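You operate a simulated robot arm through the tools that you are given. There is no shell and no other tool. Be economical: measure what you need, move in short steps, check, and stop when the job is done.

You run a simulated robot arm. Do the job below in one go: nothing can be reset, and whatever is moved stays where it is left.

JOB
Put things in order on the table top. At the end: the clear spelt jar is on the black drip tray; the white pod from the table top stands where the yellow small bowl stood; the orange cup stands where the white pod stood; the yellow small bowl from the table top stands where the clear spelt jar stood; whatever was shut is shut again. Leave all else as you found it, and nothing knocked over. Set down upright: spelt jar.

The check looks at the end state, three seconds after you hand in, the way a careful person would. Anything else that was tipped, shoved, dropped, spilled or broken makes it a failure.

ROBOT AND FRAMES
A 6-joint arm with a two-finger parallel gripper, fixed in place. Base frame: the origin is at the foot of the arm, x ahead of it, y to its left, z up; the work surface is at about z = 750. Lengths are in mm, angles in rad, forces in N, time in s.
With the tool pointing down near the work surface it reaches from about 180 to 640 mm from the base axis. Its first joint turns from -1.152 to 1.152 rad. Payload 2.7 kg.
Tool frame: the origin (TCP) lies between the finger pads and is the grasp point; the fingertips stand 23 mm ahead of it; z points along the fingers, y is the line along which they close. Largest opening 94 mm; finger width 38, thickness 10; the body of the gripper, 54 by 96 mm, starts 39 mm behind the TCP.
Orientation is told as [roll, pitch, yaw] about the base's x, y, z axes, in that order, counted from this pose: with the fingers straight down and closing along the base's y, the tool's x points along the base's -x, its y along +y and its z along -z.

CONTROLS
- The arm moves only by the tool arm_command. Its argument "moves" is a list of rows, each a list of 7 numbers: the turn, a rotation vector about the base's x, y, z in rad, then the shift along the base's x, y, z in cm, then the closure, from 0 (fully open) to 1 (shut). In form: [[wx, wy, wz, x, y, z, hand], ...]. A call has 1 to 12 rows; each row shifts and turns the commanded pose from where the row before left it. A row lasts 0.2 s, in which the tool goes at most 50 mm and 0.15 rad; a call with a longer step from one row to the next is refused whole, and so is a gripper value outside its range. A pose out of reach is approached as far as the arm can. The call stops where the force on the tool passes 40 N (or 10 N more than at its start, if that is more) or the arm is blocked; 0.2 s more then pass. The fingers move at their own pace (about 45 mm/s each) and stop on an object; they squeeze with about 23 N. The grip force told is the motor's: it shows also when the fingers shut on nothing. Time passes only in rows, and 0.2 s behind the last, so rows that do not move let the fingers close. It gives the time, the measured TCP pose, the force on the tool (base axes), the opening and the grip force at its end, in the units of the frame above (readings bear some noise), with the torque about the TCP (base axes, N m) and any sound that the robot's microphone picked up, and new pictures: "views" is both (left out), scene, wrist or none.
- Cameras (640 x 400 px; columns grow to the right, rows downward): "scene" is fixed at [69.8, -429.3, 1397.6]; the picture's right is [0.80, -0.60, 0.00], its down [-0.38, -0.51, -0.78] and it looks along [0.46, 0.62, -0.63] (base axes); focal length 326 px, centre (320, 200). "wrist" rides on the gripper at [87, 16, -75] in the tool frame; the picture's right is [-0.18, 0.98, 0.00], its down [-0.58, -0.11, -0.81] and it looks along [-0.79, -0.15, 0.59] (tool axes); focal length 243 px, centre (320, 200). There is no depth. A picture from a camera that has moved, and an enlarged one, comes with that camera's place and axes in the base frame and with its lens.
- enlarge(camera, box): a new picture of the part [left, top, right, bottom] of that camera's present view, enlarged. No time passes.
- job_done(): hands the job in; it is judged then, once.

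Work in short steps. Places have to be worked out from the pictures, the camera data and where the tool is seen: move nearer, look again, correct. Check each grasp and each placing, and mend what went wrong. You have 120 turns and 200 pictures in all, those below and enlarged ones among them. Open the gripper and draw the arm clear of the work before you hand the job in, unless the task says otherwise; then end with one line.

The tools are called after ">>>" by a JSON object that holds its "method" and its "body". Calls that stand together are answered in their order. arm_command: Moves the arm, as the interface text tells. Its arguments: {"type":"object","properties":{"moves":{"type":"array","items":{"type":"array","items":{"type":"number"}}},"views":{"type":"string","enum":["both","scene","wrist","none"]}},"required":["moves"]} The other tools are called the same way: enlarge (camera, box) takes an enlarged picture of a part of a camera's view; job_done () hands the job in.

At the start:

```text
clock: 0.0
tool_pos: [480.4, -28.8, 1011.1]
tcp_rot: [0.0, 0.0, 0.0]
ft_force: [0.3, -0.9, -0.7]
ft_torque: [-0.01, -0.01, 0.04]
opening: 94.0
gripper_force: 0.1
```

scene: 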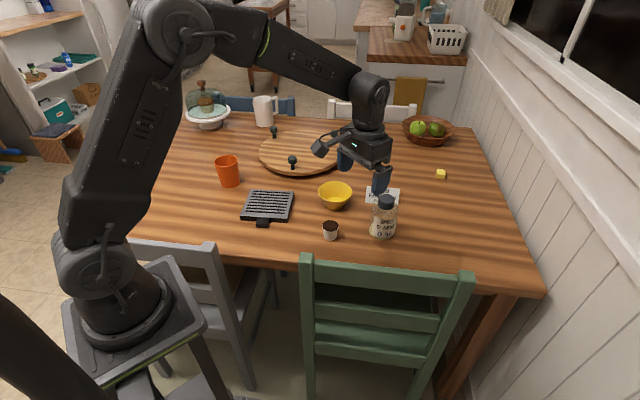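
wrist: 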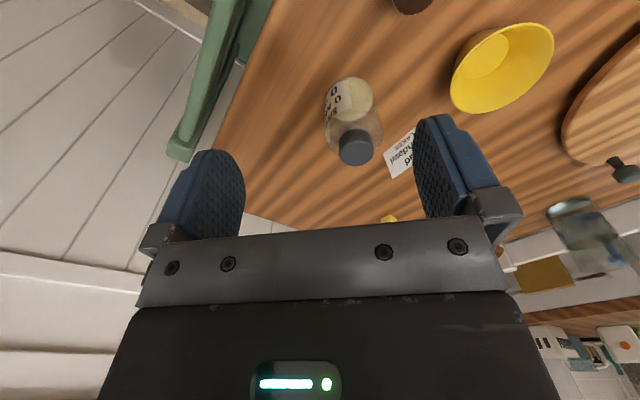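

I start with enlarged looks at the objects on the table.

>>> {"method": "enlarge", "body": {"camera": "scene", "box": [200, 130, 360, 250]}}

>>> {"method": "enlarge", "body": {"camera": "scene", "box": [300, 150, 460, 250]}}

```text
3.33 times, centred on (280, 190) of scene
camera zoom: at [69.8, -429.3, 1397.6], right [0.8, -0.6, 0.0], down [-0.38, -0.51, -0.78], along [0.46, 0.62, -0.63], focal length 1087 px, centre (453, 233)
```

zoom: 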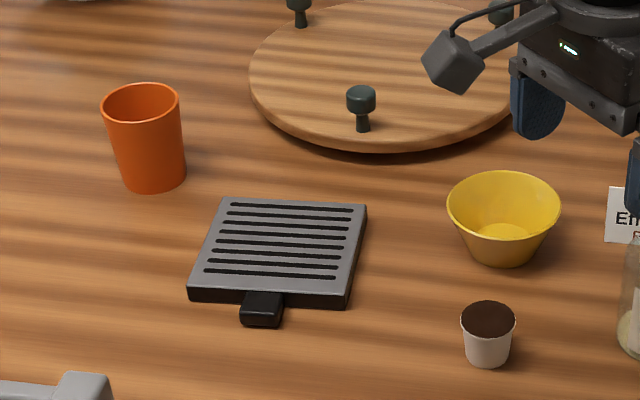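

```text
4.00 times, centred on (380, 200) of scene
camera zoom: at [69.8, -429.3, 1397.6], right [0.8, -0.6, 0.0], down [-0.38, -0.51, -0.78], along [0.46, 0.62, -0.63], focal length 1305 px, centre (80, 200)
```

zoom: 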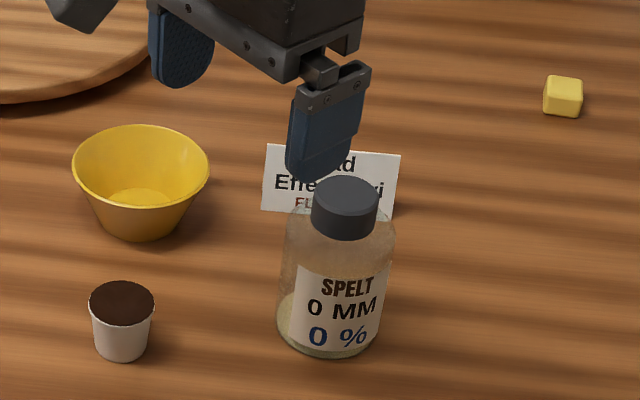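

The jar looks to be at about (596, -9) with its cap top at z≈868, the bowl near (560, 160), pod near (465, 57), cup near (355, 459) and tray near (393, 266). I go above the jar first and check.

>>> {"method": "arm_command", "body": {"moves": [[0, 0, 0, 4, 0.7, -2, 0], [0, 0, 0, 4, 0.7, -2, 0], [0, 0, 0, 3.6, 0.6, -2, 0], [0, 0, 0, 0, 0, 0, 0]]}}

```text
clock: 1.0
tool_pos: [594.3, -7.0, 951.7]
tcp_rot: [0.0, -0.001, 0.0]
ft_force: [0.8, -0.5, 1.0]
ft_torque: [-0.01, 0.01, 0.0]
opening: 93.9
gripper_force: 0.0
camera wrist: at [509.3, 8.0, 1025.7], right [0.18, 0.98, 0.0], down [0.58, -0.11, 0.81], along [0.79, -0.15, -0.59], focal length 243 px, centre (320, 200)
```

scene: 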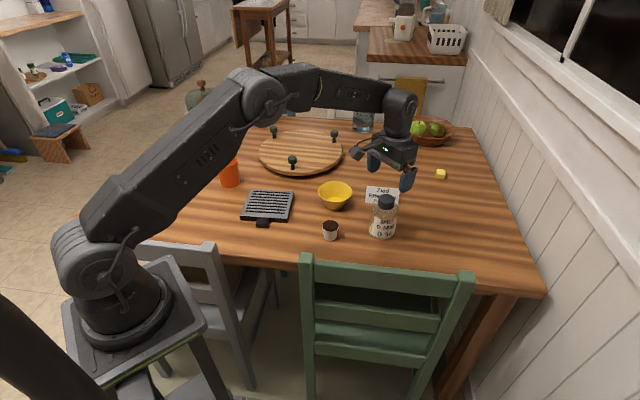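
wrist: 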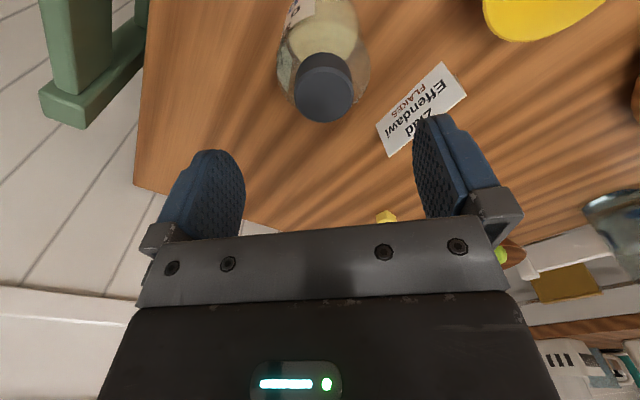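

The cap is seen at about (598, -5), close under the tool. I go down in stages, watching force.

>>> {"method": "arm_command", "body": {"moves": [[0, 0, 0, 0.3, 0.15, -3, 0], [0, 0, 0, 0, 0, -3, 0], [0, 0, 0, 0, 0, -2, 0], [0, 0, 0, 0, 0, 0, 0]]}}

>>> {"method": "enlarge", "body": {"camera": "scene", "box": [340, 130, 440, 250]}}

```text
clock: 2.0
tool_pos: [597.8, -5.0, 872.1]
tcp_rot: [0.0, 0.001, 0.0]
ft_force: [0.3, 0.0, -0.3]
ft_torque: [-0.02, -0.01, 0.04]
opening: 94.1
gripper_force: 0.3
camera wrist: at [512.7, 11.5, 945.7], right [0.18, 0.98, 0.0], down [0.58, -0.11, 0.81], along [0.79, -0.15, -0.59], focal length 243 px, centre (320, 200)
```

scene: 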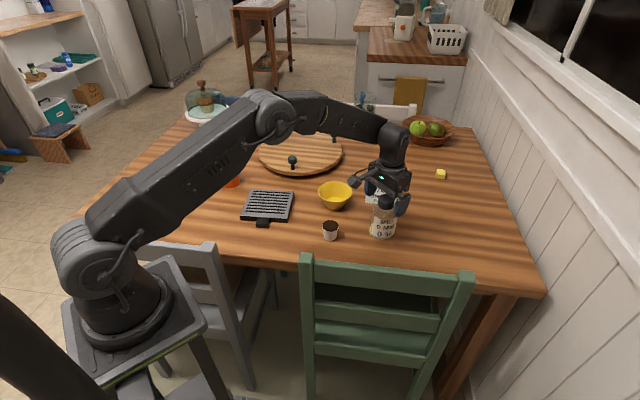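
wrist: 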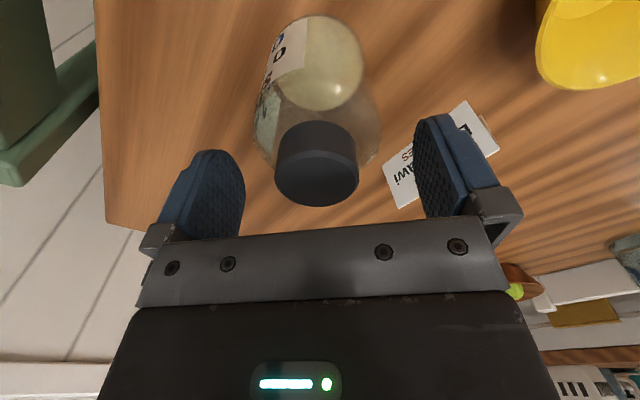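

```text
3.33 times, centred on (390, 190) of scene
camera zoom: at [69.8, -429.3, 1397.6], right [0.8, -0.6, 0.0], down [-0.38, -0.51, -0.78], along [0.46, 0.62, -0.63], focal length 1087 px, centre (87, 233)
```

zoom: 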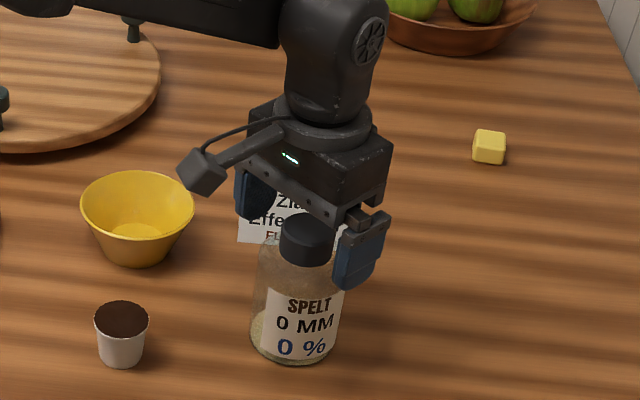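

Centred within 2 mm. I lower to about z 837 so the pads overlap the upper body, then close.

>>> {"method": "arm_command", "body": {"moves": [[0, 0, 0, 0, -0.1, -2, 0], [0, 0, 0, 0, 0, -1.5, 0], [0, 0, 0, 0, 0, 0, 0]]}}

>>> {"method": "enlarge", "body": {"camera": "scene", "box": [340, 150, 420, 250]}}

```text
clock: 2.8
tool_pos: [598.6, -8.6, 835.3]
tcp_rot: [0.0, 0.001, -0.001]
ft_force: [-0.4, 1.0, 0.2]
ft_torque: [-0.06, 0.03, 0.03]
opening: 94.0
gripper_force: 0.0
camera wrist: at [513.0, 8.3, 909.5], right [0.18, 0.98, 0.0], down [0.58, -0.11, 0.81], along [0.79, -0.15, -0.59], focal length 243 px, centre (320, 200)
```

scene: 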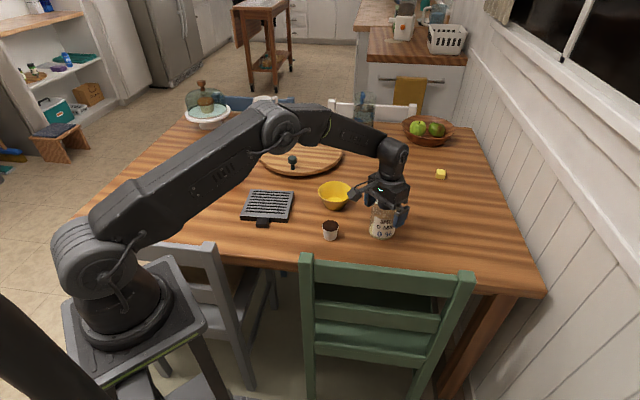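
wrist: 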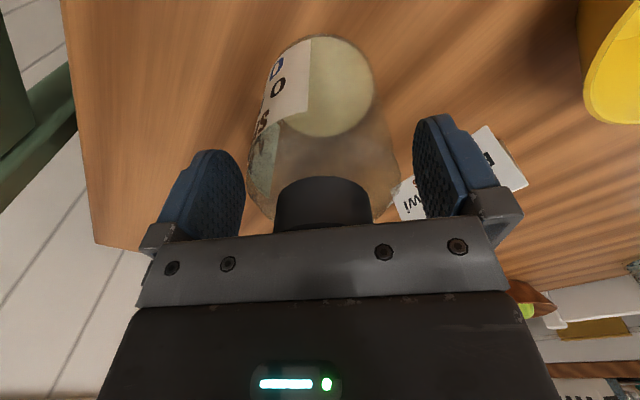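

```text
4.00 times, centred on (380, 200) of scene
camera zoom: at [69.8, -429.3, 1397.6], right [0.8, -0.6, 0.0], down [-0.38, -0.51, -0.78], along [0.46, 0.62, -0.63], focal length 1305 px, centre (80, 200)
```

zoom: 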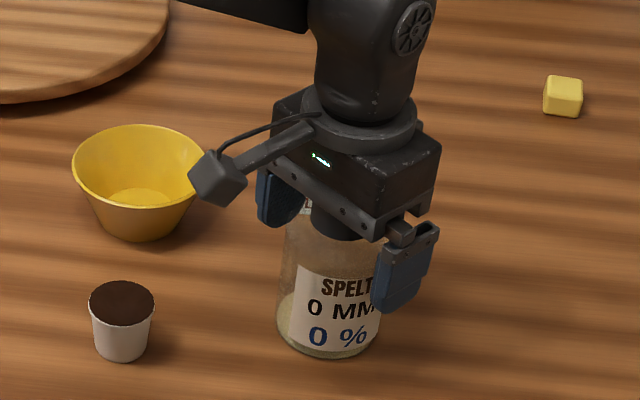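

The pads overlap the upper body. I close gently and check the grip.

>>> {"method": "arm_command", "body": {"moves": [[0, 0, 0, 0, 0.2, 0, 0], [0, 0, 0, 0, 0, 0, 0.3], [0, 0, 0, 0, 0, 0, 1], [0, 0, 0, 0, 0, 0, 1], [0, 0, 0, 0, 0, 0, 1]], "views": "wrist"}}

```text
clock: 4.0
tool_pos: [599.0, -5.4, 835.8]
tcp_rot: [0.0, 0.0, -0.001]
ft_force: [-0.5, -0.4, 1.0]
ft_torque: [0.05, 0.06, 0.03]
opening: 70.7
gripper_force: 22.9
camera wrist: at [513.7, 10.2, 909.8], right [0.18, 0.98, 0.0], down [0.58, -0.11, 0.81], along [0.79, -0.15, -0.59], focal length 243 px, centre (320, 200)
```

wrist: 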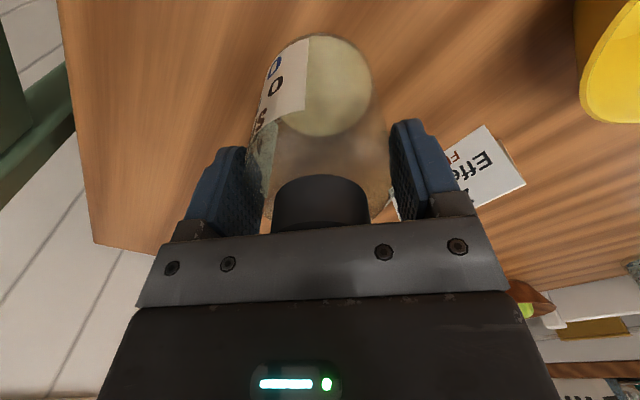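

Gripped at 70.7 mm, so the jar stood at (599, -6). I lift and check it holds.

>>> {"method": "arm_command", "body": {"moves": [[0, 0, 0, 0, 0, 1, 1], [0, 0, 0, 0, 0, 3, 1], [0, 0, 0, 0, 0, 4, 1], [0, 0, 0, 0, 0, 4, 1], [0, 0, 0, 0, 0, 0, 1]]}}

>>> {"method": "enlarge", "body": {"camera": "scene", "box": [230, 170, 310, 240]}}

```text
clock: 5.2
tool_pos: [599.3, -7.3, 961.0]
tcp_rot: [0.0, 0.0, -0.001]
ft_force: [0.0, 0.4, 0.2]
ft_torque: [-0.01, 0.0, -0.02]
opening: 0.1
gripper_force: 23.2
camera wrist: at [515.4, 8.7, 1035.1], right [0.18, 0.98, 0.0], down [0.58, -0.11, 0.81], along [0.79, -0.15, -0.59], focal length 243 px, centre (320, 200)
```

scene: 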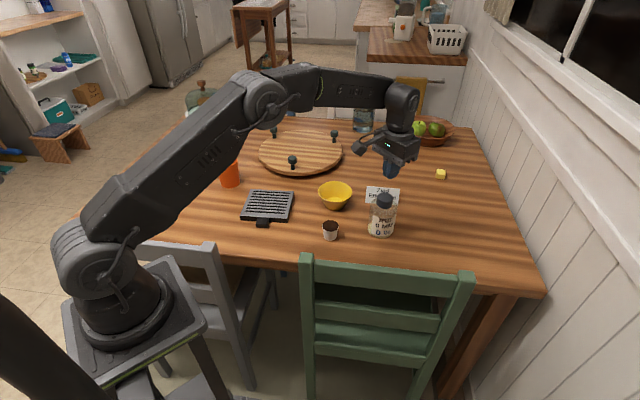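
wrist: 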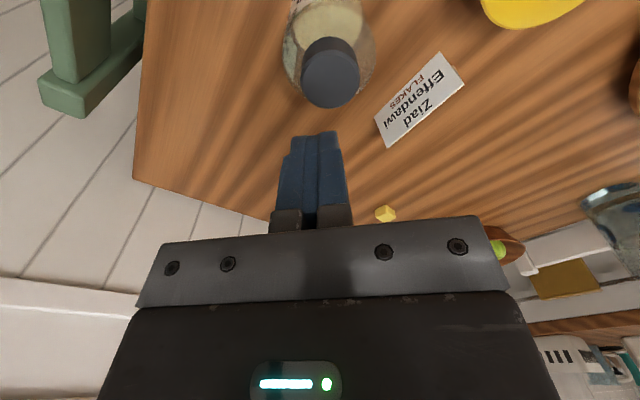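

```text
5.71 times, centred on (270, 205) of scene
camera zoom: at [69.8, -429.3, 1397.6], right [0.8, -0.6, 0.0], down [-0.38, -0.51, -0.78], along [0.46, 0.62, -0.63], focal length 1864 px, centre (606, 171)
```

zoom: 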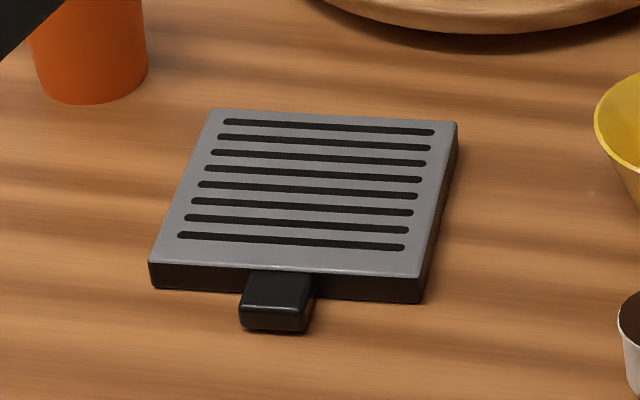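

The jar slipped out: the pads were only on the rounded shoulder. It still stands; I look at its profile closely before trying again.

>>> {"method": "enlarge", "body": {"camera": "scene", "box": [355, 180, 419, 244]}}

>>> {"method": "enlarge", "body": {"camera": "wrist", "box": [240, 0, 420, 120]}}

```text
6.25 times, centred on (387, 212) of scene
camera zoom: at [69.8, -429.3, 1397.6], right [0.8, -0.6, 0.0], down [-0.38, -0.51, -0.78], along [0.46, 0.62, -0.63], focal length 2039 px, centre (-99, 125)
```

zoom: 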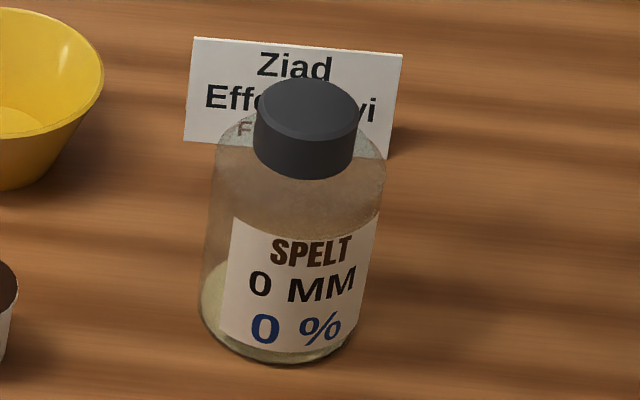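

```text
3.33 times, centred on (330, 60) of wrist
camera zoom: at [515.4, 8.7, 1035.1], right [0.18, 0.98, 0.0], down [0.58, -0.11, 0.81], along [0.79, -0.15, -0.59], focal length 809 px, centre (287, 667)
```

zoom: 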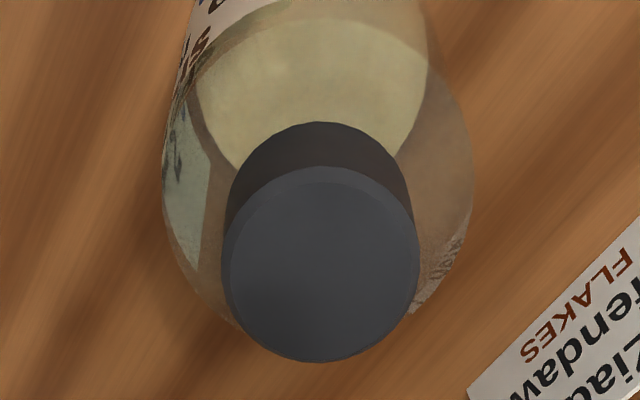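

The jar still stands upright, at about (599, -1), with the straight wall ending near z 826 and cap top near 864. I open and go in deeper this time, until just short of the palm touching the cap.

>>> {"method": "arm_command", "body": {"moves": [[0, 0, 0, 0, 0.5, 0, 0], [0, 0, 0, 0, 0, 0, 0], [0, 0, 0, 0, 0, 0, 0], [0, 0, 0, 0, 0, 0, 0], [0, 0, 0, 0, 0, 0, 0], [0, 0, 0, 0, 0, -4, 0], [0, 0, 0, 0, 0, -4, 0], [0, 0, 0, 0, 0, -3, 0], [0, 0, 0, 0, 0, 0, 0]], "views": "wrist"}}

```text
clock: 7.2
tool_pos: [600.4, -3.1, 847.1]
tcp_rot: [-0.001, 0.001, 0.0]
ft_force: [-0.6, 0.0, 0.6]
ft_torque: [0.01, -0.03, -0.02]
opening: 93.8
gripper_force: 0.0
camera wrist: at [515.7, 13.5, 921.0], right [0.18, 0.98, 0.0], down [0.58, -0.11, 0.81], along [0.79, -0.15, -0.59], focal length 243 px, centre (320, 200)
```

wrist: 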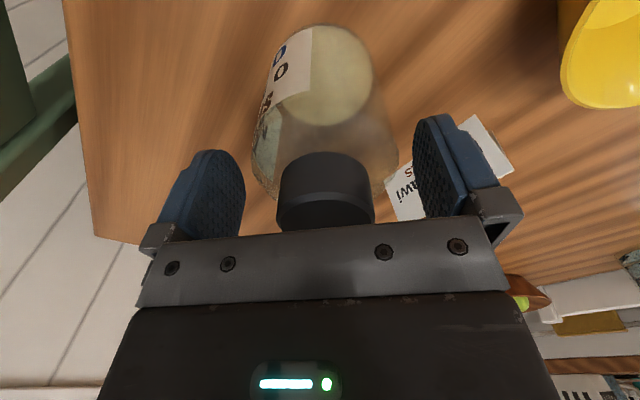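

Centred between the pads. I lower slowly another 20 mm.

>>> {"method": "arm_command", "body": {"moves": [[0, 0, 0, 0, 0, -1, 0], [0, 0, 0, 0, 0, -0.6, 0], [0, 0, 0, 0, 0, -0.4, 0], [0, 0, 0, 0, 0, 0, 0]], "views": "scene"}}

>>> {"method": "enlarge", "body": {"camera": "scene", "box": [355, 180, 419, 244]}}

```text
clock: 8.2
tool_pos: [600.5, -2.1, 831.5]
tcp_rot: [-0.001, -0.007, 0.002]
ft_force: [-10.6, -0.7, 29.0]
ft_torque: [0.02, -0.19, 0.04]
opening: 93.9
gripper_force: 0.1
```

scene: 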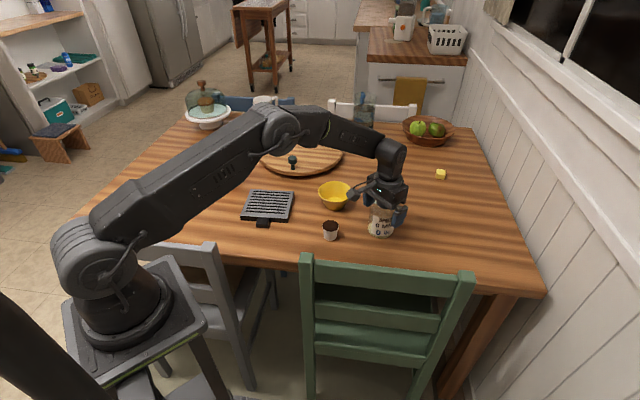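

```text
6.25 times, centred on (387, 212) of scene
camera zoom: at [69.0, -429.3, 1397.7], right [0.8, -0.6, 0.0], down [-0.38, -0.51, -0.78], along [0.46, 0.62, -0.63], focal length 2039 px, centre (-99, 125)
```

zoom: 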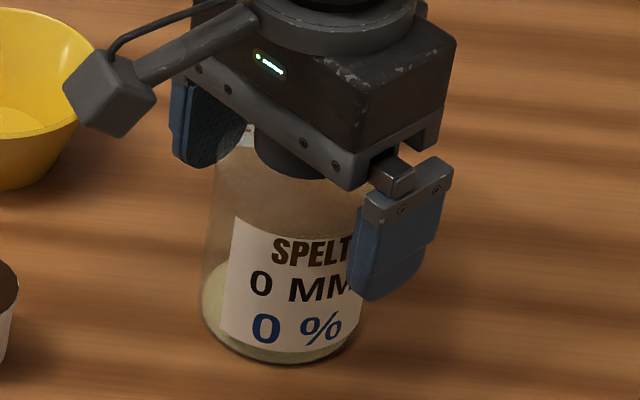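

The palm met the cap at z≈831, so the body can't be gripped much deeper. The cap is about 30 mm tall and straight-sided, so I back up and take the cap fully between the pads, then do a tiny lift test.

>>> {"method": "arm_command", "body": {"moves": [[0, 0, 0, 0, 0, 1, 0], [0, 0, 0, 0, 0, 2, 0], [0, 0, 0, 0, 0.1, 0, 0.3], [0, 0, 0, 0, 0, 0, 0.6], [0, 0, 0, 0, 0, 0, 1], [0, 0, 0, 0, 0, 0, 1], [0, 0, 0, 0, 0, 0, 1], [0, 0, 0, 0, 0, 0, 1]], "views": "wrist"}}

>>> {"method": "enlarge", "body": {"camera": "scene", "box": [355, 180, 419, 244]}}

```text
clock: 10.0
tool_pos: [599.2, 0.1, 855.9]
tcp_rot: [-0.001, 0.0, 0.0]
ft_force: [-0.8, 0.1, 0.1]
ft_torque: [-0.02, 0.01, 0.0]
opening: 70.3
gripper_force: 23.5
camera wrist: at [514.6, 16.2, 930.1], right [0.18, 0.98, 0.0], down [0.58, -0.11, 0.81], along [0.79, -0.15, -0.59], focal length 243 px, centre (320, 200)
```

wrist: 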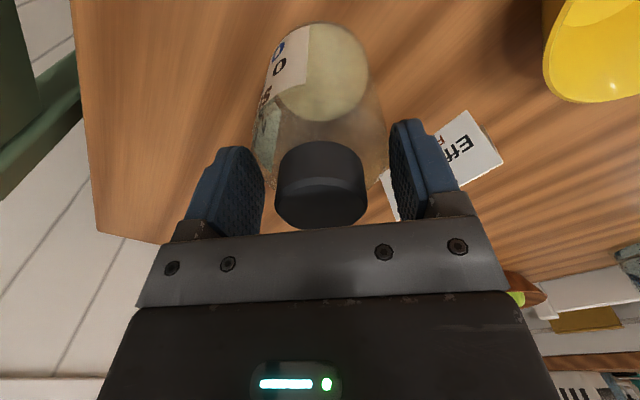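

```text
6.25 times, centred on (387, 212) of scene
camera zoom: at [69.9, -429.3, 1397.6], right [0.8, -0.6, 0.0], down [-0.38, -0.51, -0.78], along [0.46, 0.62, -0.63], focal length 2039 px, centre (-99, 125)
```

zoom: 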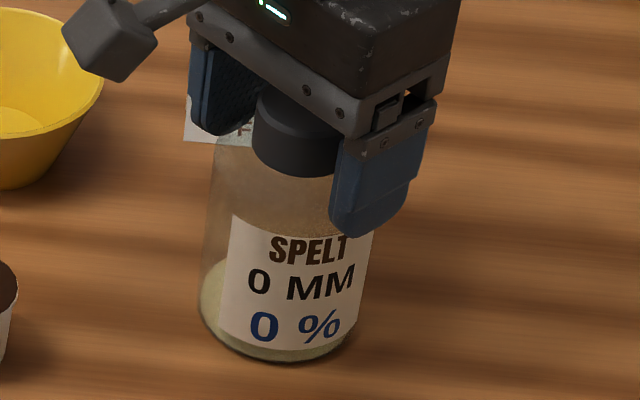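

The tips still met the shoulder (70 mm). I open, rise another 10 mm and close on the cap alone.

>>> {"method": "arm_command", "body": {"moves": [[0, 0, 0, 0, 0, 0, 0], [0, 0, 0, 0, 0, 0, 0], [0, 0, 0, 0, 0, 1, 0], [0, 0, 0, 0, 0, 0, 0.5], [0, 0, 0, 0, 0, 0, 1], [0, 0, 0, 0, 0, 0, 1], [0, 0, 0, 0, 0, 0, 1], [0, 0, 0, 0, 0, 0, 1]], "views": "wrist"}}

>>> {"method": "enlarge", "body": {"camera": "scene", "box": [355, 180, 419, 244]}}

```text
clock: 11.8
tool_pos: [598.8, -1.5, 866.4]
tcp_rot: [0.0, 0.0, 0.0]
ft_force: [-0.4, 0.2, 0.8]
ft_torque: [-0.07, 0.1, -0.04]
opening: 70.2
gripper_force: 23.0
camera wrist: at [513.9, 15.6, 940.3], right [0.18, 0.98, 0.0], down [0.58, -0.11, 0.81], along [0.79, -0.15, -0.59], focal length 243 px, centre (320, 200)
```

wrist: 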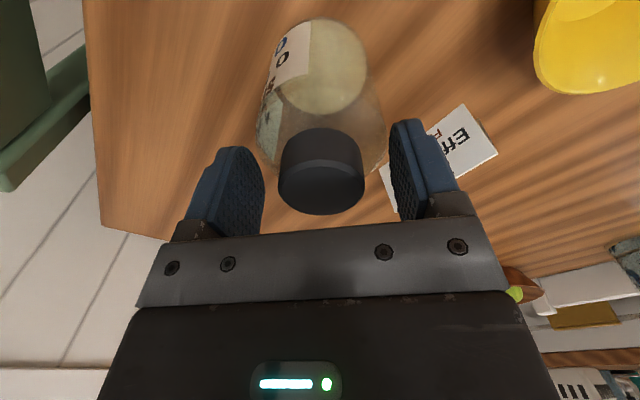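

```text
6.25 times, centred on (387, 212) of scene
camera zoom: at [69.8, -429.2, 1397.6], right [0.8, -0.6, 0.0], down [-0.38, -0.51, -0.78], along [0.46, 0.62, -0.63], focal length 2039 px, centre (-99, 125)
```

zoom: 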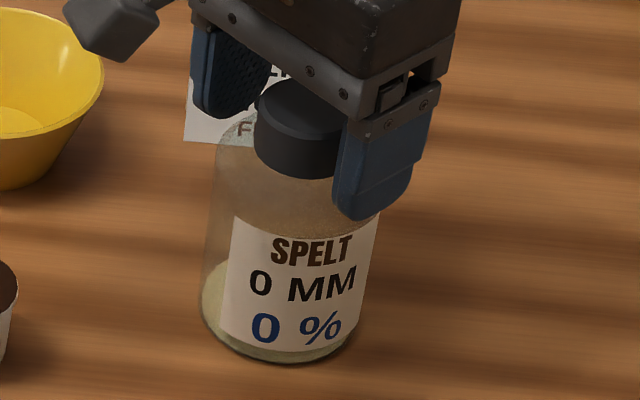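

It stays 70 mm even here, so the grip is sound in width; the earlier slip may be weight or the quick lift. I go back to z≈834, grip, and lift very slowly while reading the force.

>>> {"method": "arm_command", "body": {"moves": [[0, 0, 0, 0, 0, 0, 0], [0, 0, 0, 0, 0, 0, 0], [0, 0, 0, 0, 0, -2, 0], [0, 0, 0, 0, 0, -1.2, 0], [0, 0, 0, 0, 0, 0, 0.5], [0, 0, 0, 0, 0, 0, 1], [0, 0, 0, 0, 0, 0, 1], [0, 0, 0, 0, 0, 0, 1], [0, 0, 0, 0, 0, 0, 1]], "views": "none"}}

>>> {"method": "arm_command", "body": {"moves": [[0, 0, 0, 0, 0, 0.2, 1], [0, 0, 0, 0, 0, 0.2, 1], [0, 0, 0, 0, 0, 0.2, 1], [0, 0, 0, 0, 0, 0.2, 1]], "views": "wrist"}}

>>> {"method": "enlarge", "body": {"camera": "scene", "box": [355, 180, 419, 244]}}

```text
clock: 13.8
tool_pos: [598.7, -0.9, 834.3]
tcp_rot: [0.0, 0.0, 0.001]
ft_force: [-0.1, 0.5, 0.5]
ft_torque: [0.01, -0.15, 0.0]
opening: 70.1
gripper_force: 22.6
```

```text
clock: 14.8
tool_pos: [599.3, 0.2, 841.5]
tcp_rot: [0.001, -0.001, 0.0]
ft_force: [0.2, -0.4, -2.6]
ft_torque: [0.01, 0.02, -0.04]
opening: 70.4
gripper_force: 22.8
camera wrist: at [513.6, 15.6, 915.3], right [0.18, 0.98, 0.0], down [0.58, -0.11, 0.81], along [0.79, -0.15, -0.59], focal length 243 px, centre (320, 200)
```

wrist: 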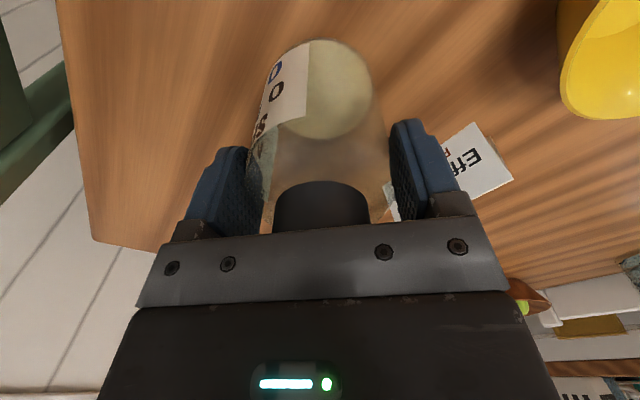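

```text
6.25 times, centred on (387, 212) of scene
camera zoom: at [69.9, -429.3, 1397.6], right [0.8, -0.6, 0.0], down [-0.38, -0.51, -0.78], along [0.46, 0.62, -0.63], focal length 2039 px, centre (-99, 125)
```

zoom: 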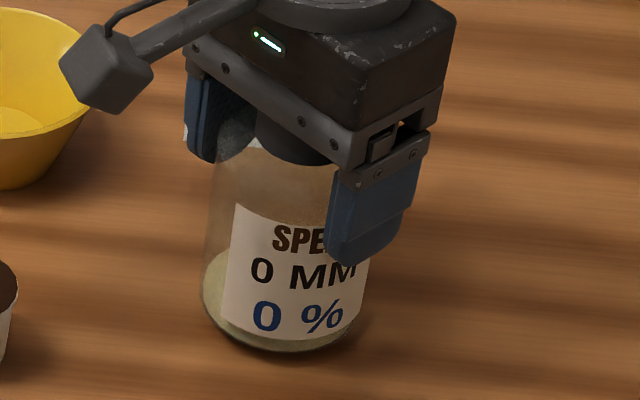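

It is lifted (about 2.6 N). I hold to see whether it creeps, and lift a bit more slowly.

>>> {"method": "arm_command", "body": {"moves": [[0, 0, 0, 0, 0, 0.3, 1], [0, 0, 0, 0, 0, 0.4, 1], [0, 0, 0, 0, 0, 0.4, 1], [0, 0, 0, 0, 0, 0.4, 1], [0, 0, 0, 0, 0, 0, 1], [0, 0, 0, 0, 0, 0, 1], [0, 0, 0, 0, 0, 0, 1]], "views": "wrist"}}

>>> {"method": "enlarge", "body": {"camera": "scene", "box": [355, 180, 419, 244]}}

```text
clock: 16.4
tool_pos: [599.3, -0.6, 857.2]
tcp_rot: [-0.002, -0.001, -0.002]
ft_force: [0.0, 0.0, -2.3]
ft_torque: [0.01, -0.01, -0.01]
opening: 70.3
gripper_force: 23.5
camera wrist: at [513.4, 16.0, 931.2], right [0.18, 0.98, 0.0], down [0.58, -0.11, 0.81], along [0.79, -0.15, -0.59], focal length 243 px, centre (320, 200)
```

wrist: 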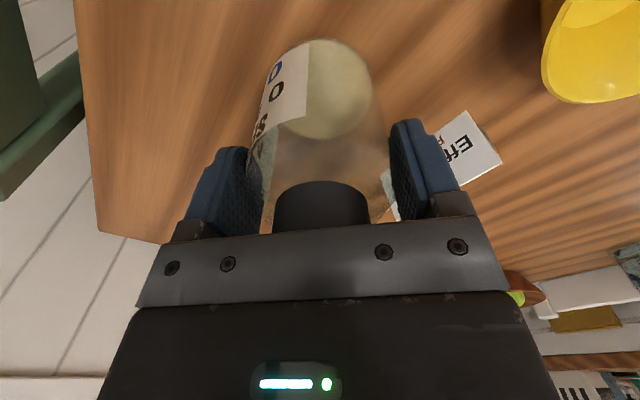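

```text
6.25 times, centred on (387, 212) of scene
camera zoom: at [69.9, -429.3, 1397.6], right [0.8, -0.6, 0.0], down [-0.38, -0.51, -0.78], along [0.46, 0.62, -0.63], focal length 2039 px, centre (-99, 125)
```

zoom: 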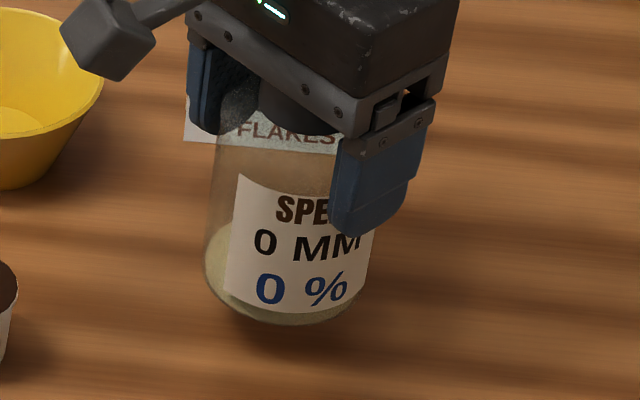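

The jar is unmoved in the fingers. I raise it further, then carry it gently toward the tray, whose centre I work out as (397, 276), top z≈766.

>>> {"method": "arm_command", "body": {"moves": [[0, 0, 0, 0, 0, 0.7, 1], [0, 0, 0, 0, 0, 1, 1], [0, 0, 0, 0, 0, 1.2, 1], [0, 0, 0, 0, 0, 1.2, 1], [0, 0, 0, 0, 0, 0.9, 1], [0, 0, 0, 0, 0, 0.4, 1], [0, 0, 0, -0.4, 0.5, 0.2, 1], [0, 0, 0, -0.8, 1.0, 0, 1], [0, 0, 0, -1.2, 1.5, 0, 1], [0, 0, 0, -1.4, 1.9, 0, 1], [0, 0, 0, -1.4, 1.9, 0, 1], [0, 0, 0, -1.0, 1.3, 0, 1]], "views": "wrist"}}

>>> {"method": "arm_command", "body": {"moves": [[0, 0, 0, -0.6, 0.8, 0, 1], [0, 0, 0, -1.2, 1.5, 0, 1], [0, 0, 0, -1.4, 1.9, 0, 1], [0, 0, 0, -1.5, 2.0, 0, 1], [0, 0, 0, -1.5, 2.0, 0, 1], [0, 0, 0, -1.5, 2.0, 0, 1], [0, 0, 0, -1.5, 2.0, 0, 1], [0, 0, 0, -1.5, 2.0, 0, 1], [0, 0, 0, -1.4, 1.9, 0, 1], [0, 0, 0, -1.2, 1.5, 0, 1], [0, 0, 0, -0.6, 1, 0, 1], [0, 0, 0, 0, 0, 0, 1]]}}

```text
clock: 19.0
tool_pos: [535.4, 82.1, 913.3]
tcp_rot: [0.001, 0.0, -0.001]
ft_force: [0.9, 0.1, -2.0]
ft_torque: [0.0, -0.03, 0.01]
opening: 70.3
gripper_force: 22.7
camera wrist: at [450.0, 97.5, 987.5], right [0.18, 0.98, 0.0], down [0.58, -0.11, 0.81], along [0.79, -0.15, -0.59], focal length 243 px, centre (320, 200)
```

wrist: 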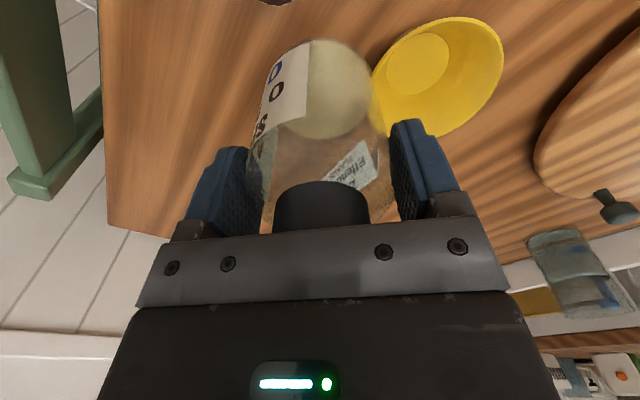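

```text
clock: 21.6
tool_pos: [397.7, 266.7, 912.9]
tcp_rot: [0.0, -0.001, 0.001]
ft_force: [0.3, 0.9, -1.8]
ft_torque: [0.0, 0.02, 0.01]
opening: 70.4
gripper_force: 23.0
camera wrist: at [312.9, 282.3, 986.5], right [0.18, 0.98, 0.0], down [0.58, -0.11, 0.81], along [0.79, -0.15, -0.59], focal length 243 px, centre (320, 200)
```

scene: 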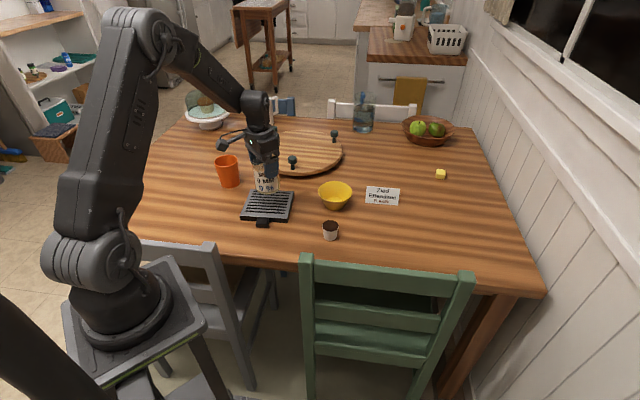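
wrist: 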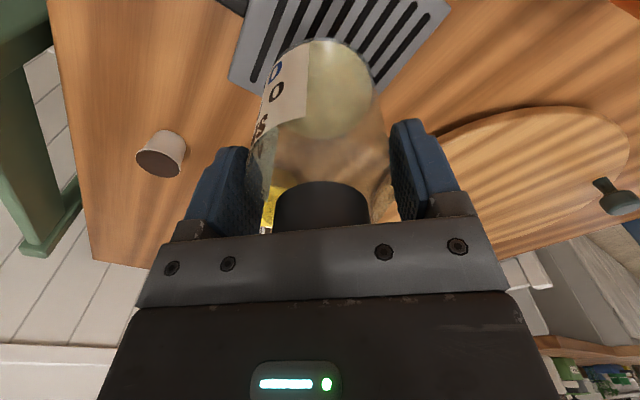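

The wrist view confirms the tray corners; centre ≈ (397, 276). I shift 9 mm and lower to just above contact.

>>> {"method": "arm_command", "body": {"moves": [[0, 0, 0, 0, 0.5, -0.5, 1], [0, 0, 0, 0, 0.4, -1, 1], [0, 0, 0, 0, 0, -1.2, 1], [0, 0, 0, 0, 0, -1.2, 1], [0, 0, 0, 0, 0, -0.8, 1], [0, 0, 0, 0, 0, -0.5, 1], [0, 0, 0, 0, 0, -0.3, 1], [0, 0, 0, 0, 0, 0, 1]], "views": "wrist"}}

>>> {"method": "enlarge", "body": {"camera": "scene", "box": [220, 150, 320, 240]}}

```text
clock: 23.4
tool_pos: [398.7, 275.0, 858.9]
tcp_rot: [0.0, 0.001, 0.0]
ft_force: [0.4, 0.2, -2.6]
ft_torque: [0.0, 0.02, 0.04]
opening: 70.7
gripper_force: 22.7
camera wrist: at [313.5, 291.4, 932.1], right [0.18, 0.98, 0.0], down [0.58, -0.11, 0.81], along [0.79, -0.15, -0.59], focal length 243 px, centre (320, 200)
```

wrist: 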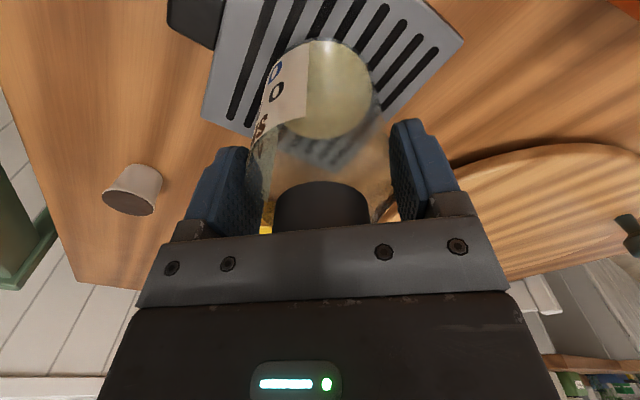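

```text
4.44 times, centred on (270, 195) of scene
camera zoom: at [69.9, -429.2, 1397.6], right [0.8, -0.6, 0.0], down [-0.38, -0.51, -0.78], along [0.46, 0.62, -0.63], focal length 1450 px, centre (542, 222)
```

zoom: 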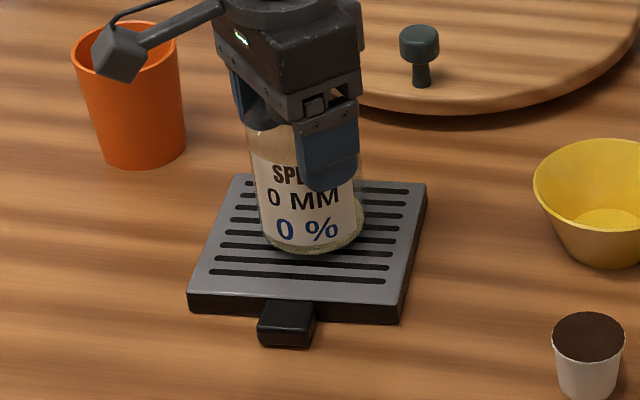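

The jar is over the middle of the tray. I ease it down until the force shows contact.

>>> {"method": "arm_command", "body": {"moves": [[0, 0, 0, 0, 0, -0.3, 1], [0, 0, 0, 0, 0, -0.2, 1], [0, 0, 0, 0, 0, -0.15, 1], [0, 0, 0, 0, 0, 0, 1]], "views": "none"}}

```text
clock: 24.4
tool_pos: [399.4, 276.5, 853.3]
tcp_rot: [0.001, -0.001, 0.002]
ft_force: [-4.4, -5.1, 19.4]
ft_torque: [-0.45, 0.05, -0.07]
opening: 70.4
gripper_force: 22.5
```

Contact (19 N). I relieve the pressure slightly, then open and check.

>>> {"method": "arm_command", "body": {"moves": [[0, 0, 0, 0, 0, 0.15, 1], [0, 0, 0, 0, 0, 0, 0.2], [0, 0, 0, 0, 0, 0, 0], [0, 0, 0, 0, 0, 0, 0], [0, 0, 0, 0, 0, 0, 0], [0, 0, 0, 0, 0, 3, 0], [0, 0, 0, 0, 0, 4, 0], [0, 0, 0, 0, 0, 4, 0]], "views": "wrist"}}

>>> {"method": "enlarge", "body": {"camera": "scene", "box": [220, 150, 320, 240]}}

```text
clock: 26.2
tool_pos: [397.2, 277.2, 966.4]
tcp_rot: [0.0, 0.001, 0.0]
ft_force: [0.0, 0.1, -0.5]
ft_torque: [-0.01, 0.03, 0.02]
opening: 94.1
gripper_force: 0.0
camera wrist: at [312.5, 293.4, 1040.9], right [0.18, 0.98, 0.0], down [0.58, -0.11, 0.81], along [0.79, -0.15, -0.59], focal length 243 px, centre (320, 200)
```

wrist: 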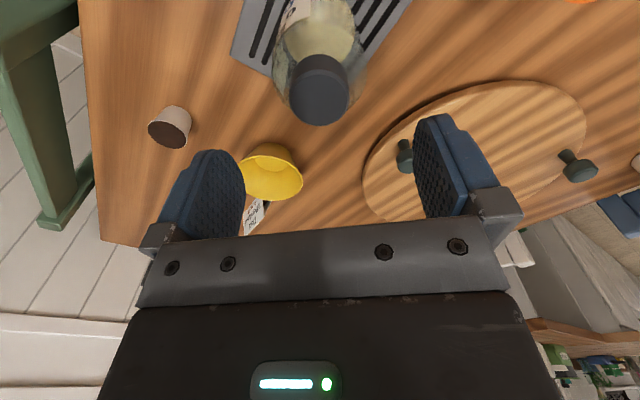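

```text
4.44 times, centred on (270, 195) of scene
camera zoom: at [69.8, -429.3, 1397.6], right [0.8, -0.6, 0.0], down [-0.38, -0.51, -0.78], along [0.46, 0.62, -0.63], focal length 1450 px, centre (542, 222)
```

zoom: 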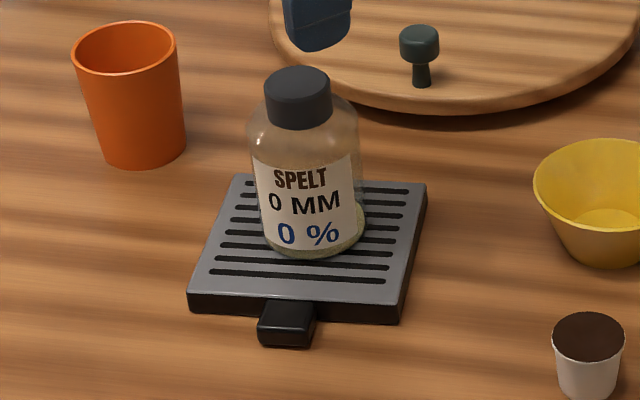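

The jar stands upright on the tray. Next the bowl: I move over near it to measure its place and rim height.

>>> {"method": "arm_command", "body": {"moves": [[0, 0, 0, 2.7, -2.9, 0, 0], [0, 0, 0, 2.7, -2.9, 0, 0], [0, 0, 0, 2.7, -2.9, -0.5, 0.5], [0, 0, 0, 2.7, -2.9, -1, 0.5], [0, 0, 0, 2.7, -2.9, -1, 0.5], [0, 0, 0, 0, 0, 0, 0.5]]}}

>>> {"method": "enlarge", "body": {"camera": "scene", "box": [305, 165, 385, 245]}}

```text
clock: 27.6
tool_pos: [533.1, 131.2, 937.2]
tcp_rot: [0.0, 0.0, 0.001]
ft_force: [0.9, -0.5, 0.3]
ft_torque: [0.0, 0.05, 0.01]
opening: 46.8
gripper_force: 0.0
camera wrist: at [448.1, 145.9, 1011.6], right [0.18, 0.98, 0.0], down [0.58, -0.11, 0.81], along [0.79, -0.15, -0.59], focal length 243 px, centre (320, 200)
```

scene: 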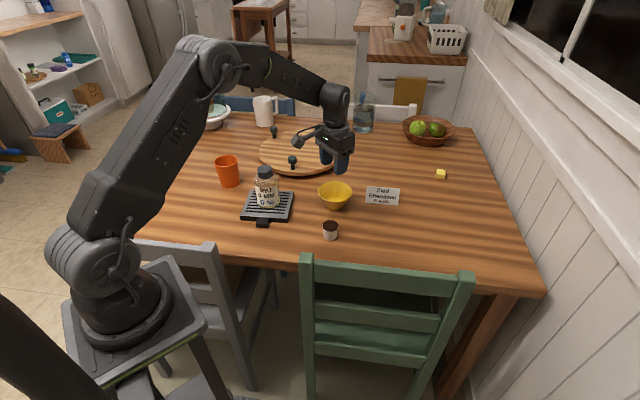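
wrist: 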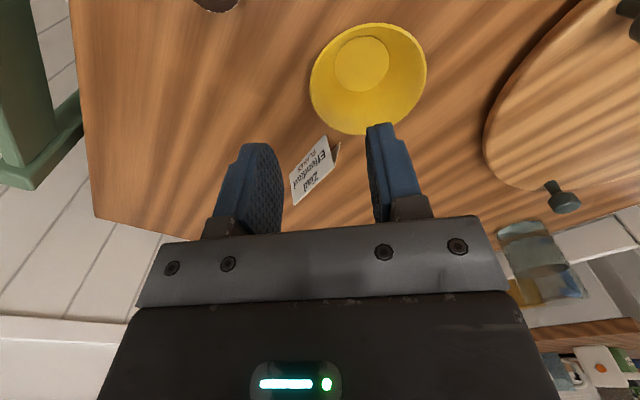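

```text
5.00 times, centred on (345, 205) of scene
camera zoom: at [69.8, -429.3, 1397.6], right [0.8, -0.6, 0.0], down [-0.38, -0.51, -0.78], along [0.46, 0.62, -0.63], focal length 1631 px, centre (195, 175)
```

zoom: 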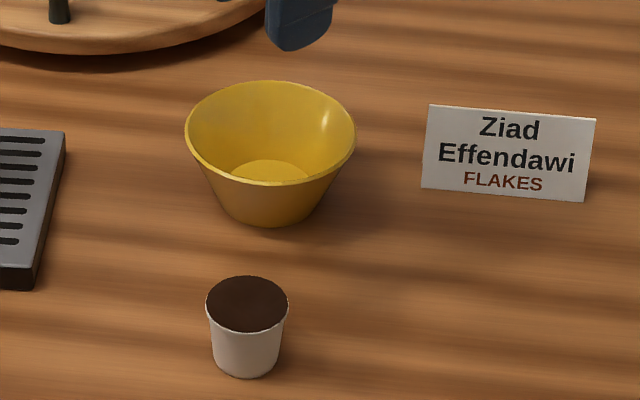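

I place the bowl's centre at about (567, 164), rim z≈800, rim radius ≈51, wall slope ≈0.45 rad. I tilt the tool to match the wall and come to a stand-off above the near (-y) rim.

>>> {"method": "arm_command", "body": {"moves": [[0.15, 0, 0, 1.1, -1.5, -2.7, 0.6], [0.15, 0, 0, 1.1, -1.5, -2.7, 0.6], [0.15, 0, 0, 1.2, -1.5, -2.7, 0.6], [0, 0, 0, 0, 0, 0, 0.6]]}}

>>> {"method": "enlarge", "body": {"camera": "scene", "box": [300, 140, 400, 240]}}

```text
clock: 28.6
tool_pos: [565.7, 87.0, 855.6]
tcp_rot: [0.452, -0.002, 0.0]
ft_force: [-0.2, 0.6, -0.6]
ft_torque: [0.0, 0.0, 0.01]
opening: 37.5
gripper_force: 0.1
camera wrist: at [482.6, 69.0, 929.8], right [0.18, 0.88, 0.43], down [0.58, -0.45, 0.68], along [0.79, 0.12, -0.6], focal length 243 px, centre (320, 200)
```

scene: 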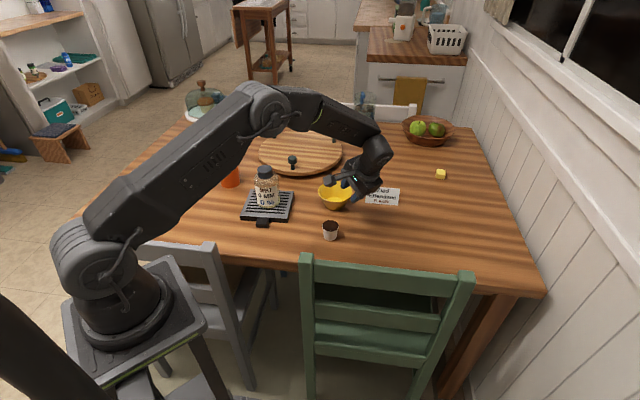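
wrist: 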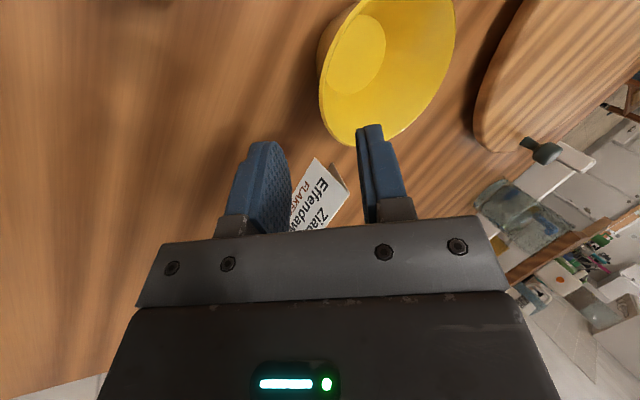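

```text
4.00 times, centred on (350, 190) of scene
camera zoom: at [69.8, -429.3, 1397.6], right [0.8, -0.6, 0.0], down [-0.38, -0.51, -0.78], along [0.46, 0.62, -0.63], focal length 1305 px, centre (200, 240)
```

zoom: 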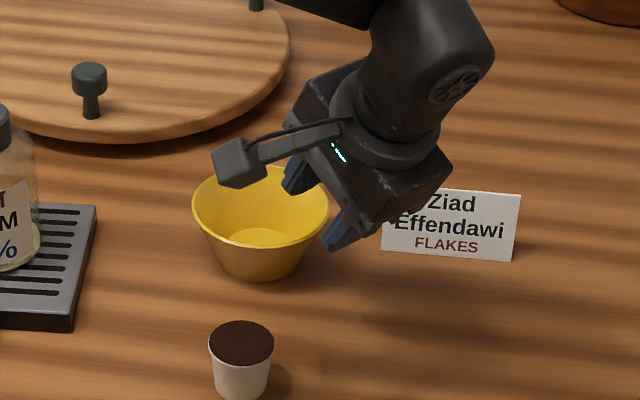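

The rim edge is where I expected it. I advance along the wall direction in two steps.

>>> {"method": "arm_command", "body": {"moves": [[0, 0, 0, 0.1, 1.0, -2.1, 0.6], [0, 0, 0, 0, 0.95, -1.9, 0.6], [0, 0, 0, 0, 0, 0, 0.6]]}}

>>> {"method": "enlarge", "body": {"camera": "scene", "box": [310, 160, 380, 230]}}

```text
clock: 29.4
tool_pos: [568.2, 103.8, 815.8]
tcp_rot: [0.45, 0.0, 0.001]
ft_force: [0.2, 0.0, 0.4]
ft_torque: [0.01, 0.02, 0.01]
opening: 37.6
gripper_force: 0.0
camera wrist: at [484.2, 85.9, 889.4], right [0.18, 0.89, 0.43], down [0.58, -0.45, 0.68], along [0.79, 0.12, -0.6], focal length 243 px, centre (320, 200)
```

scene: 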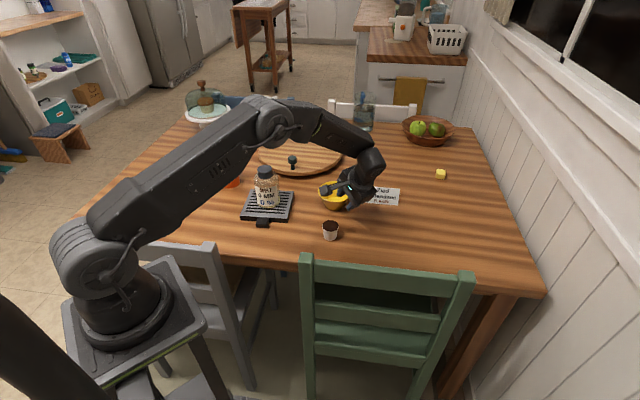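
wrist: 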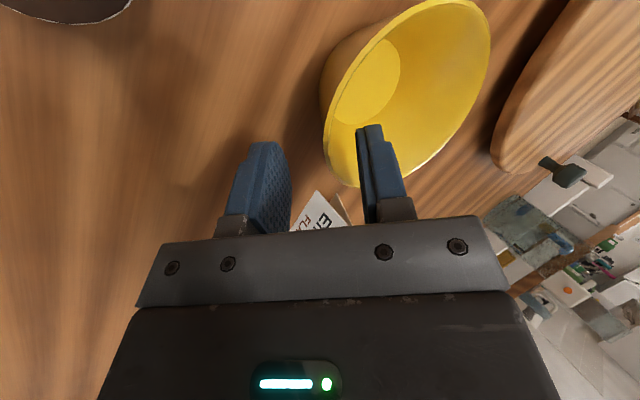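

```text
5.71 times, centred on (345, 195) of scene
camera zoom: at [69.8, -429.3, 1397.6], right [0.8, -0.6, 0.0], down [-0.38, -0.51, -0.78], along [0.46, 0.62, -0.63], focal length 1864 px, centre (177, 229)
```

zoom: 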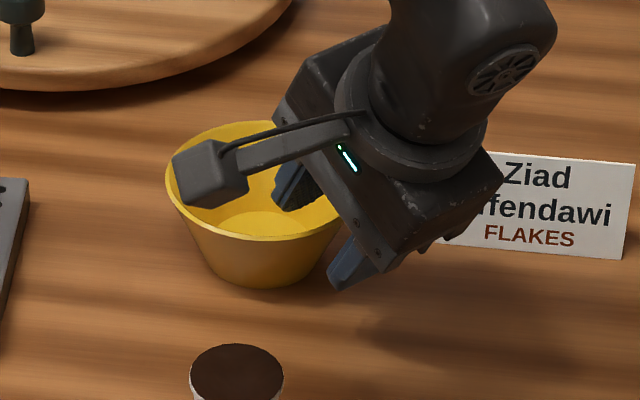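

One finger is inside and one outside, wall centred. I go in the last 25 mm and close.

>>> {"method": "arm_command", "body": {"moves": [[0, 0, 0, 0, 0.6, -1.2, 0.6], [0, 0, 0, 0, 0.5, -1.0, 0.6], [0, 0, 0, 0, 0, 0, 0.7], [0, 0, 0, 0, 0, 0, 0.8], [0, 0, 0, 0, 0, 0, 0.9], [0, 0, 0, 0, 0, 0, 1], [0, 0, 0, 0, 0, 0, 1], [0, 0, 0, 0, 0, 0, 1]]}}

>>> {"method": "enlarge", "body": {"camera": "scene", "box": [310, 160, 380, 230]}}

```text
clock: 31.2
tool_pos: [568.5, 114.7, 793.0]
tcp_rot: [0.449, 0.001, 0.001]
ft_force: [2.2, -0.4, 0.9]
ft_torque: [-0.05, -0.07, -0.02]
opening: 9.0
gripper_force: 23.6
camera wrist: at [483.0, 96.5, 867.3], right [0.18, 0.89, 0.43], down [0.58, -0.45, 0.68], along [0.79, 0.12, -0.6], focal length 243 px, centre (320, 200)
```

scene: 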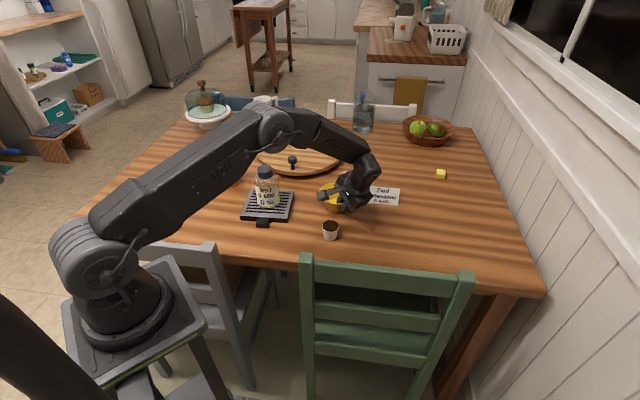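
wrist: 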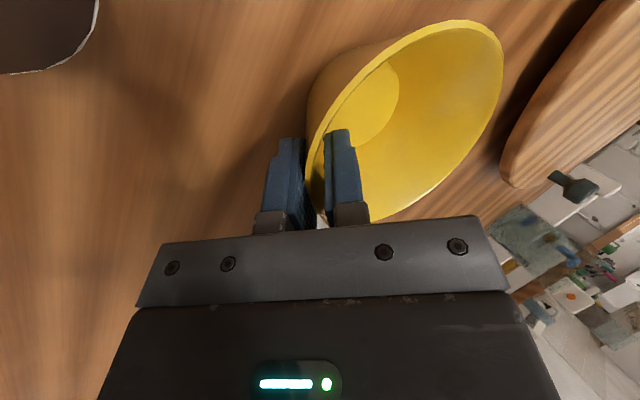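

```text
5.71 times, centred on (345, 195) of scene
camera zoom: at [69.8, -429.3, 1397.6], right [0.8, -0.6, 0.0], down [-0.38, -0.51, -0.78], along [0.46, 0.62, -0.63], focal length 1864 px, centre (177, 229)
```

zoom: 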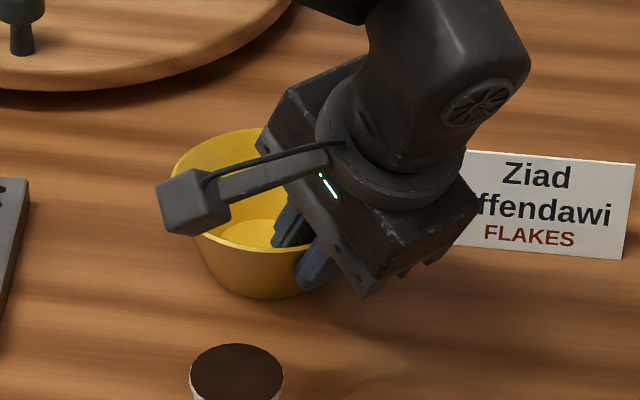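

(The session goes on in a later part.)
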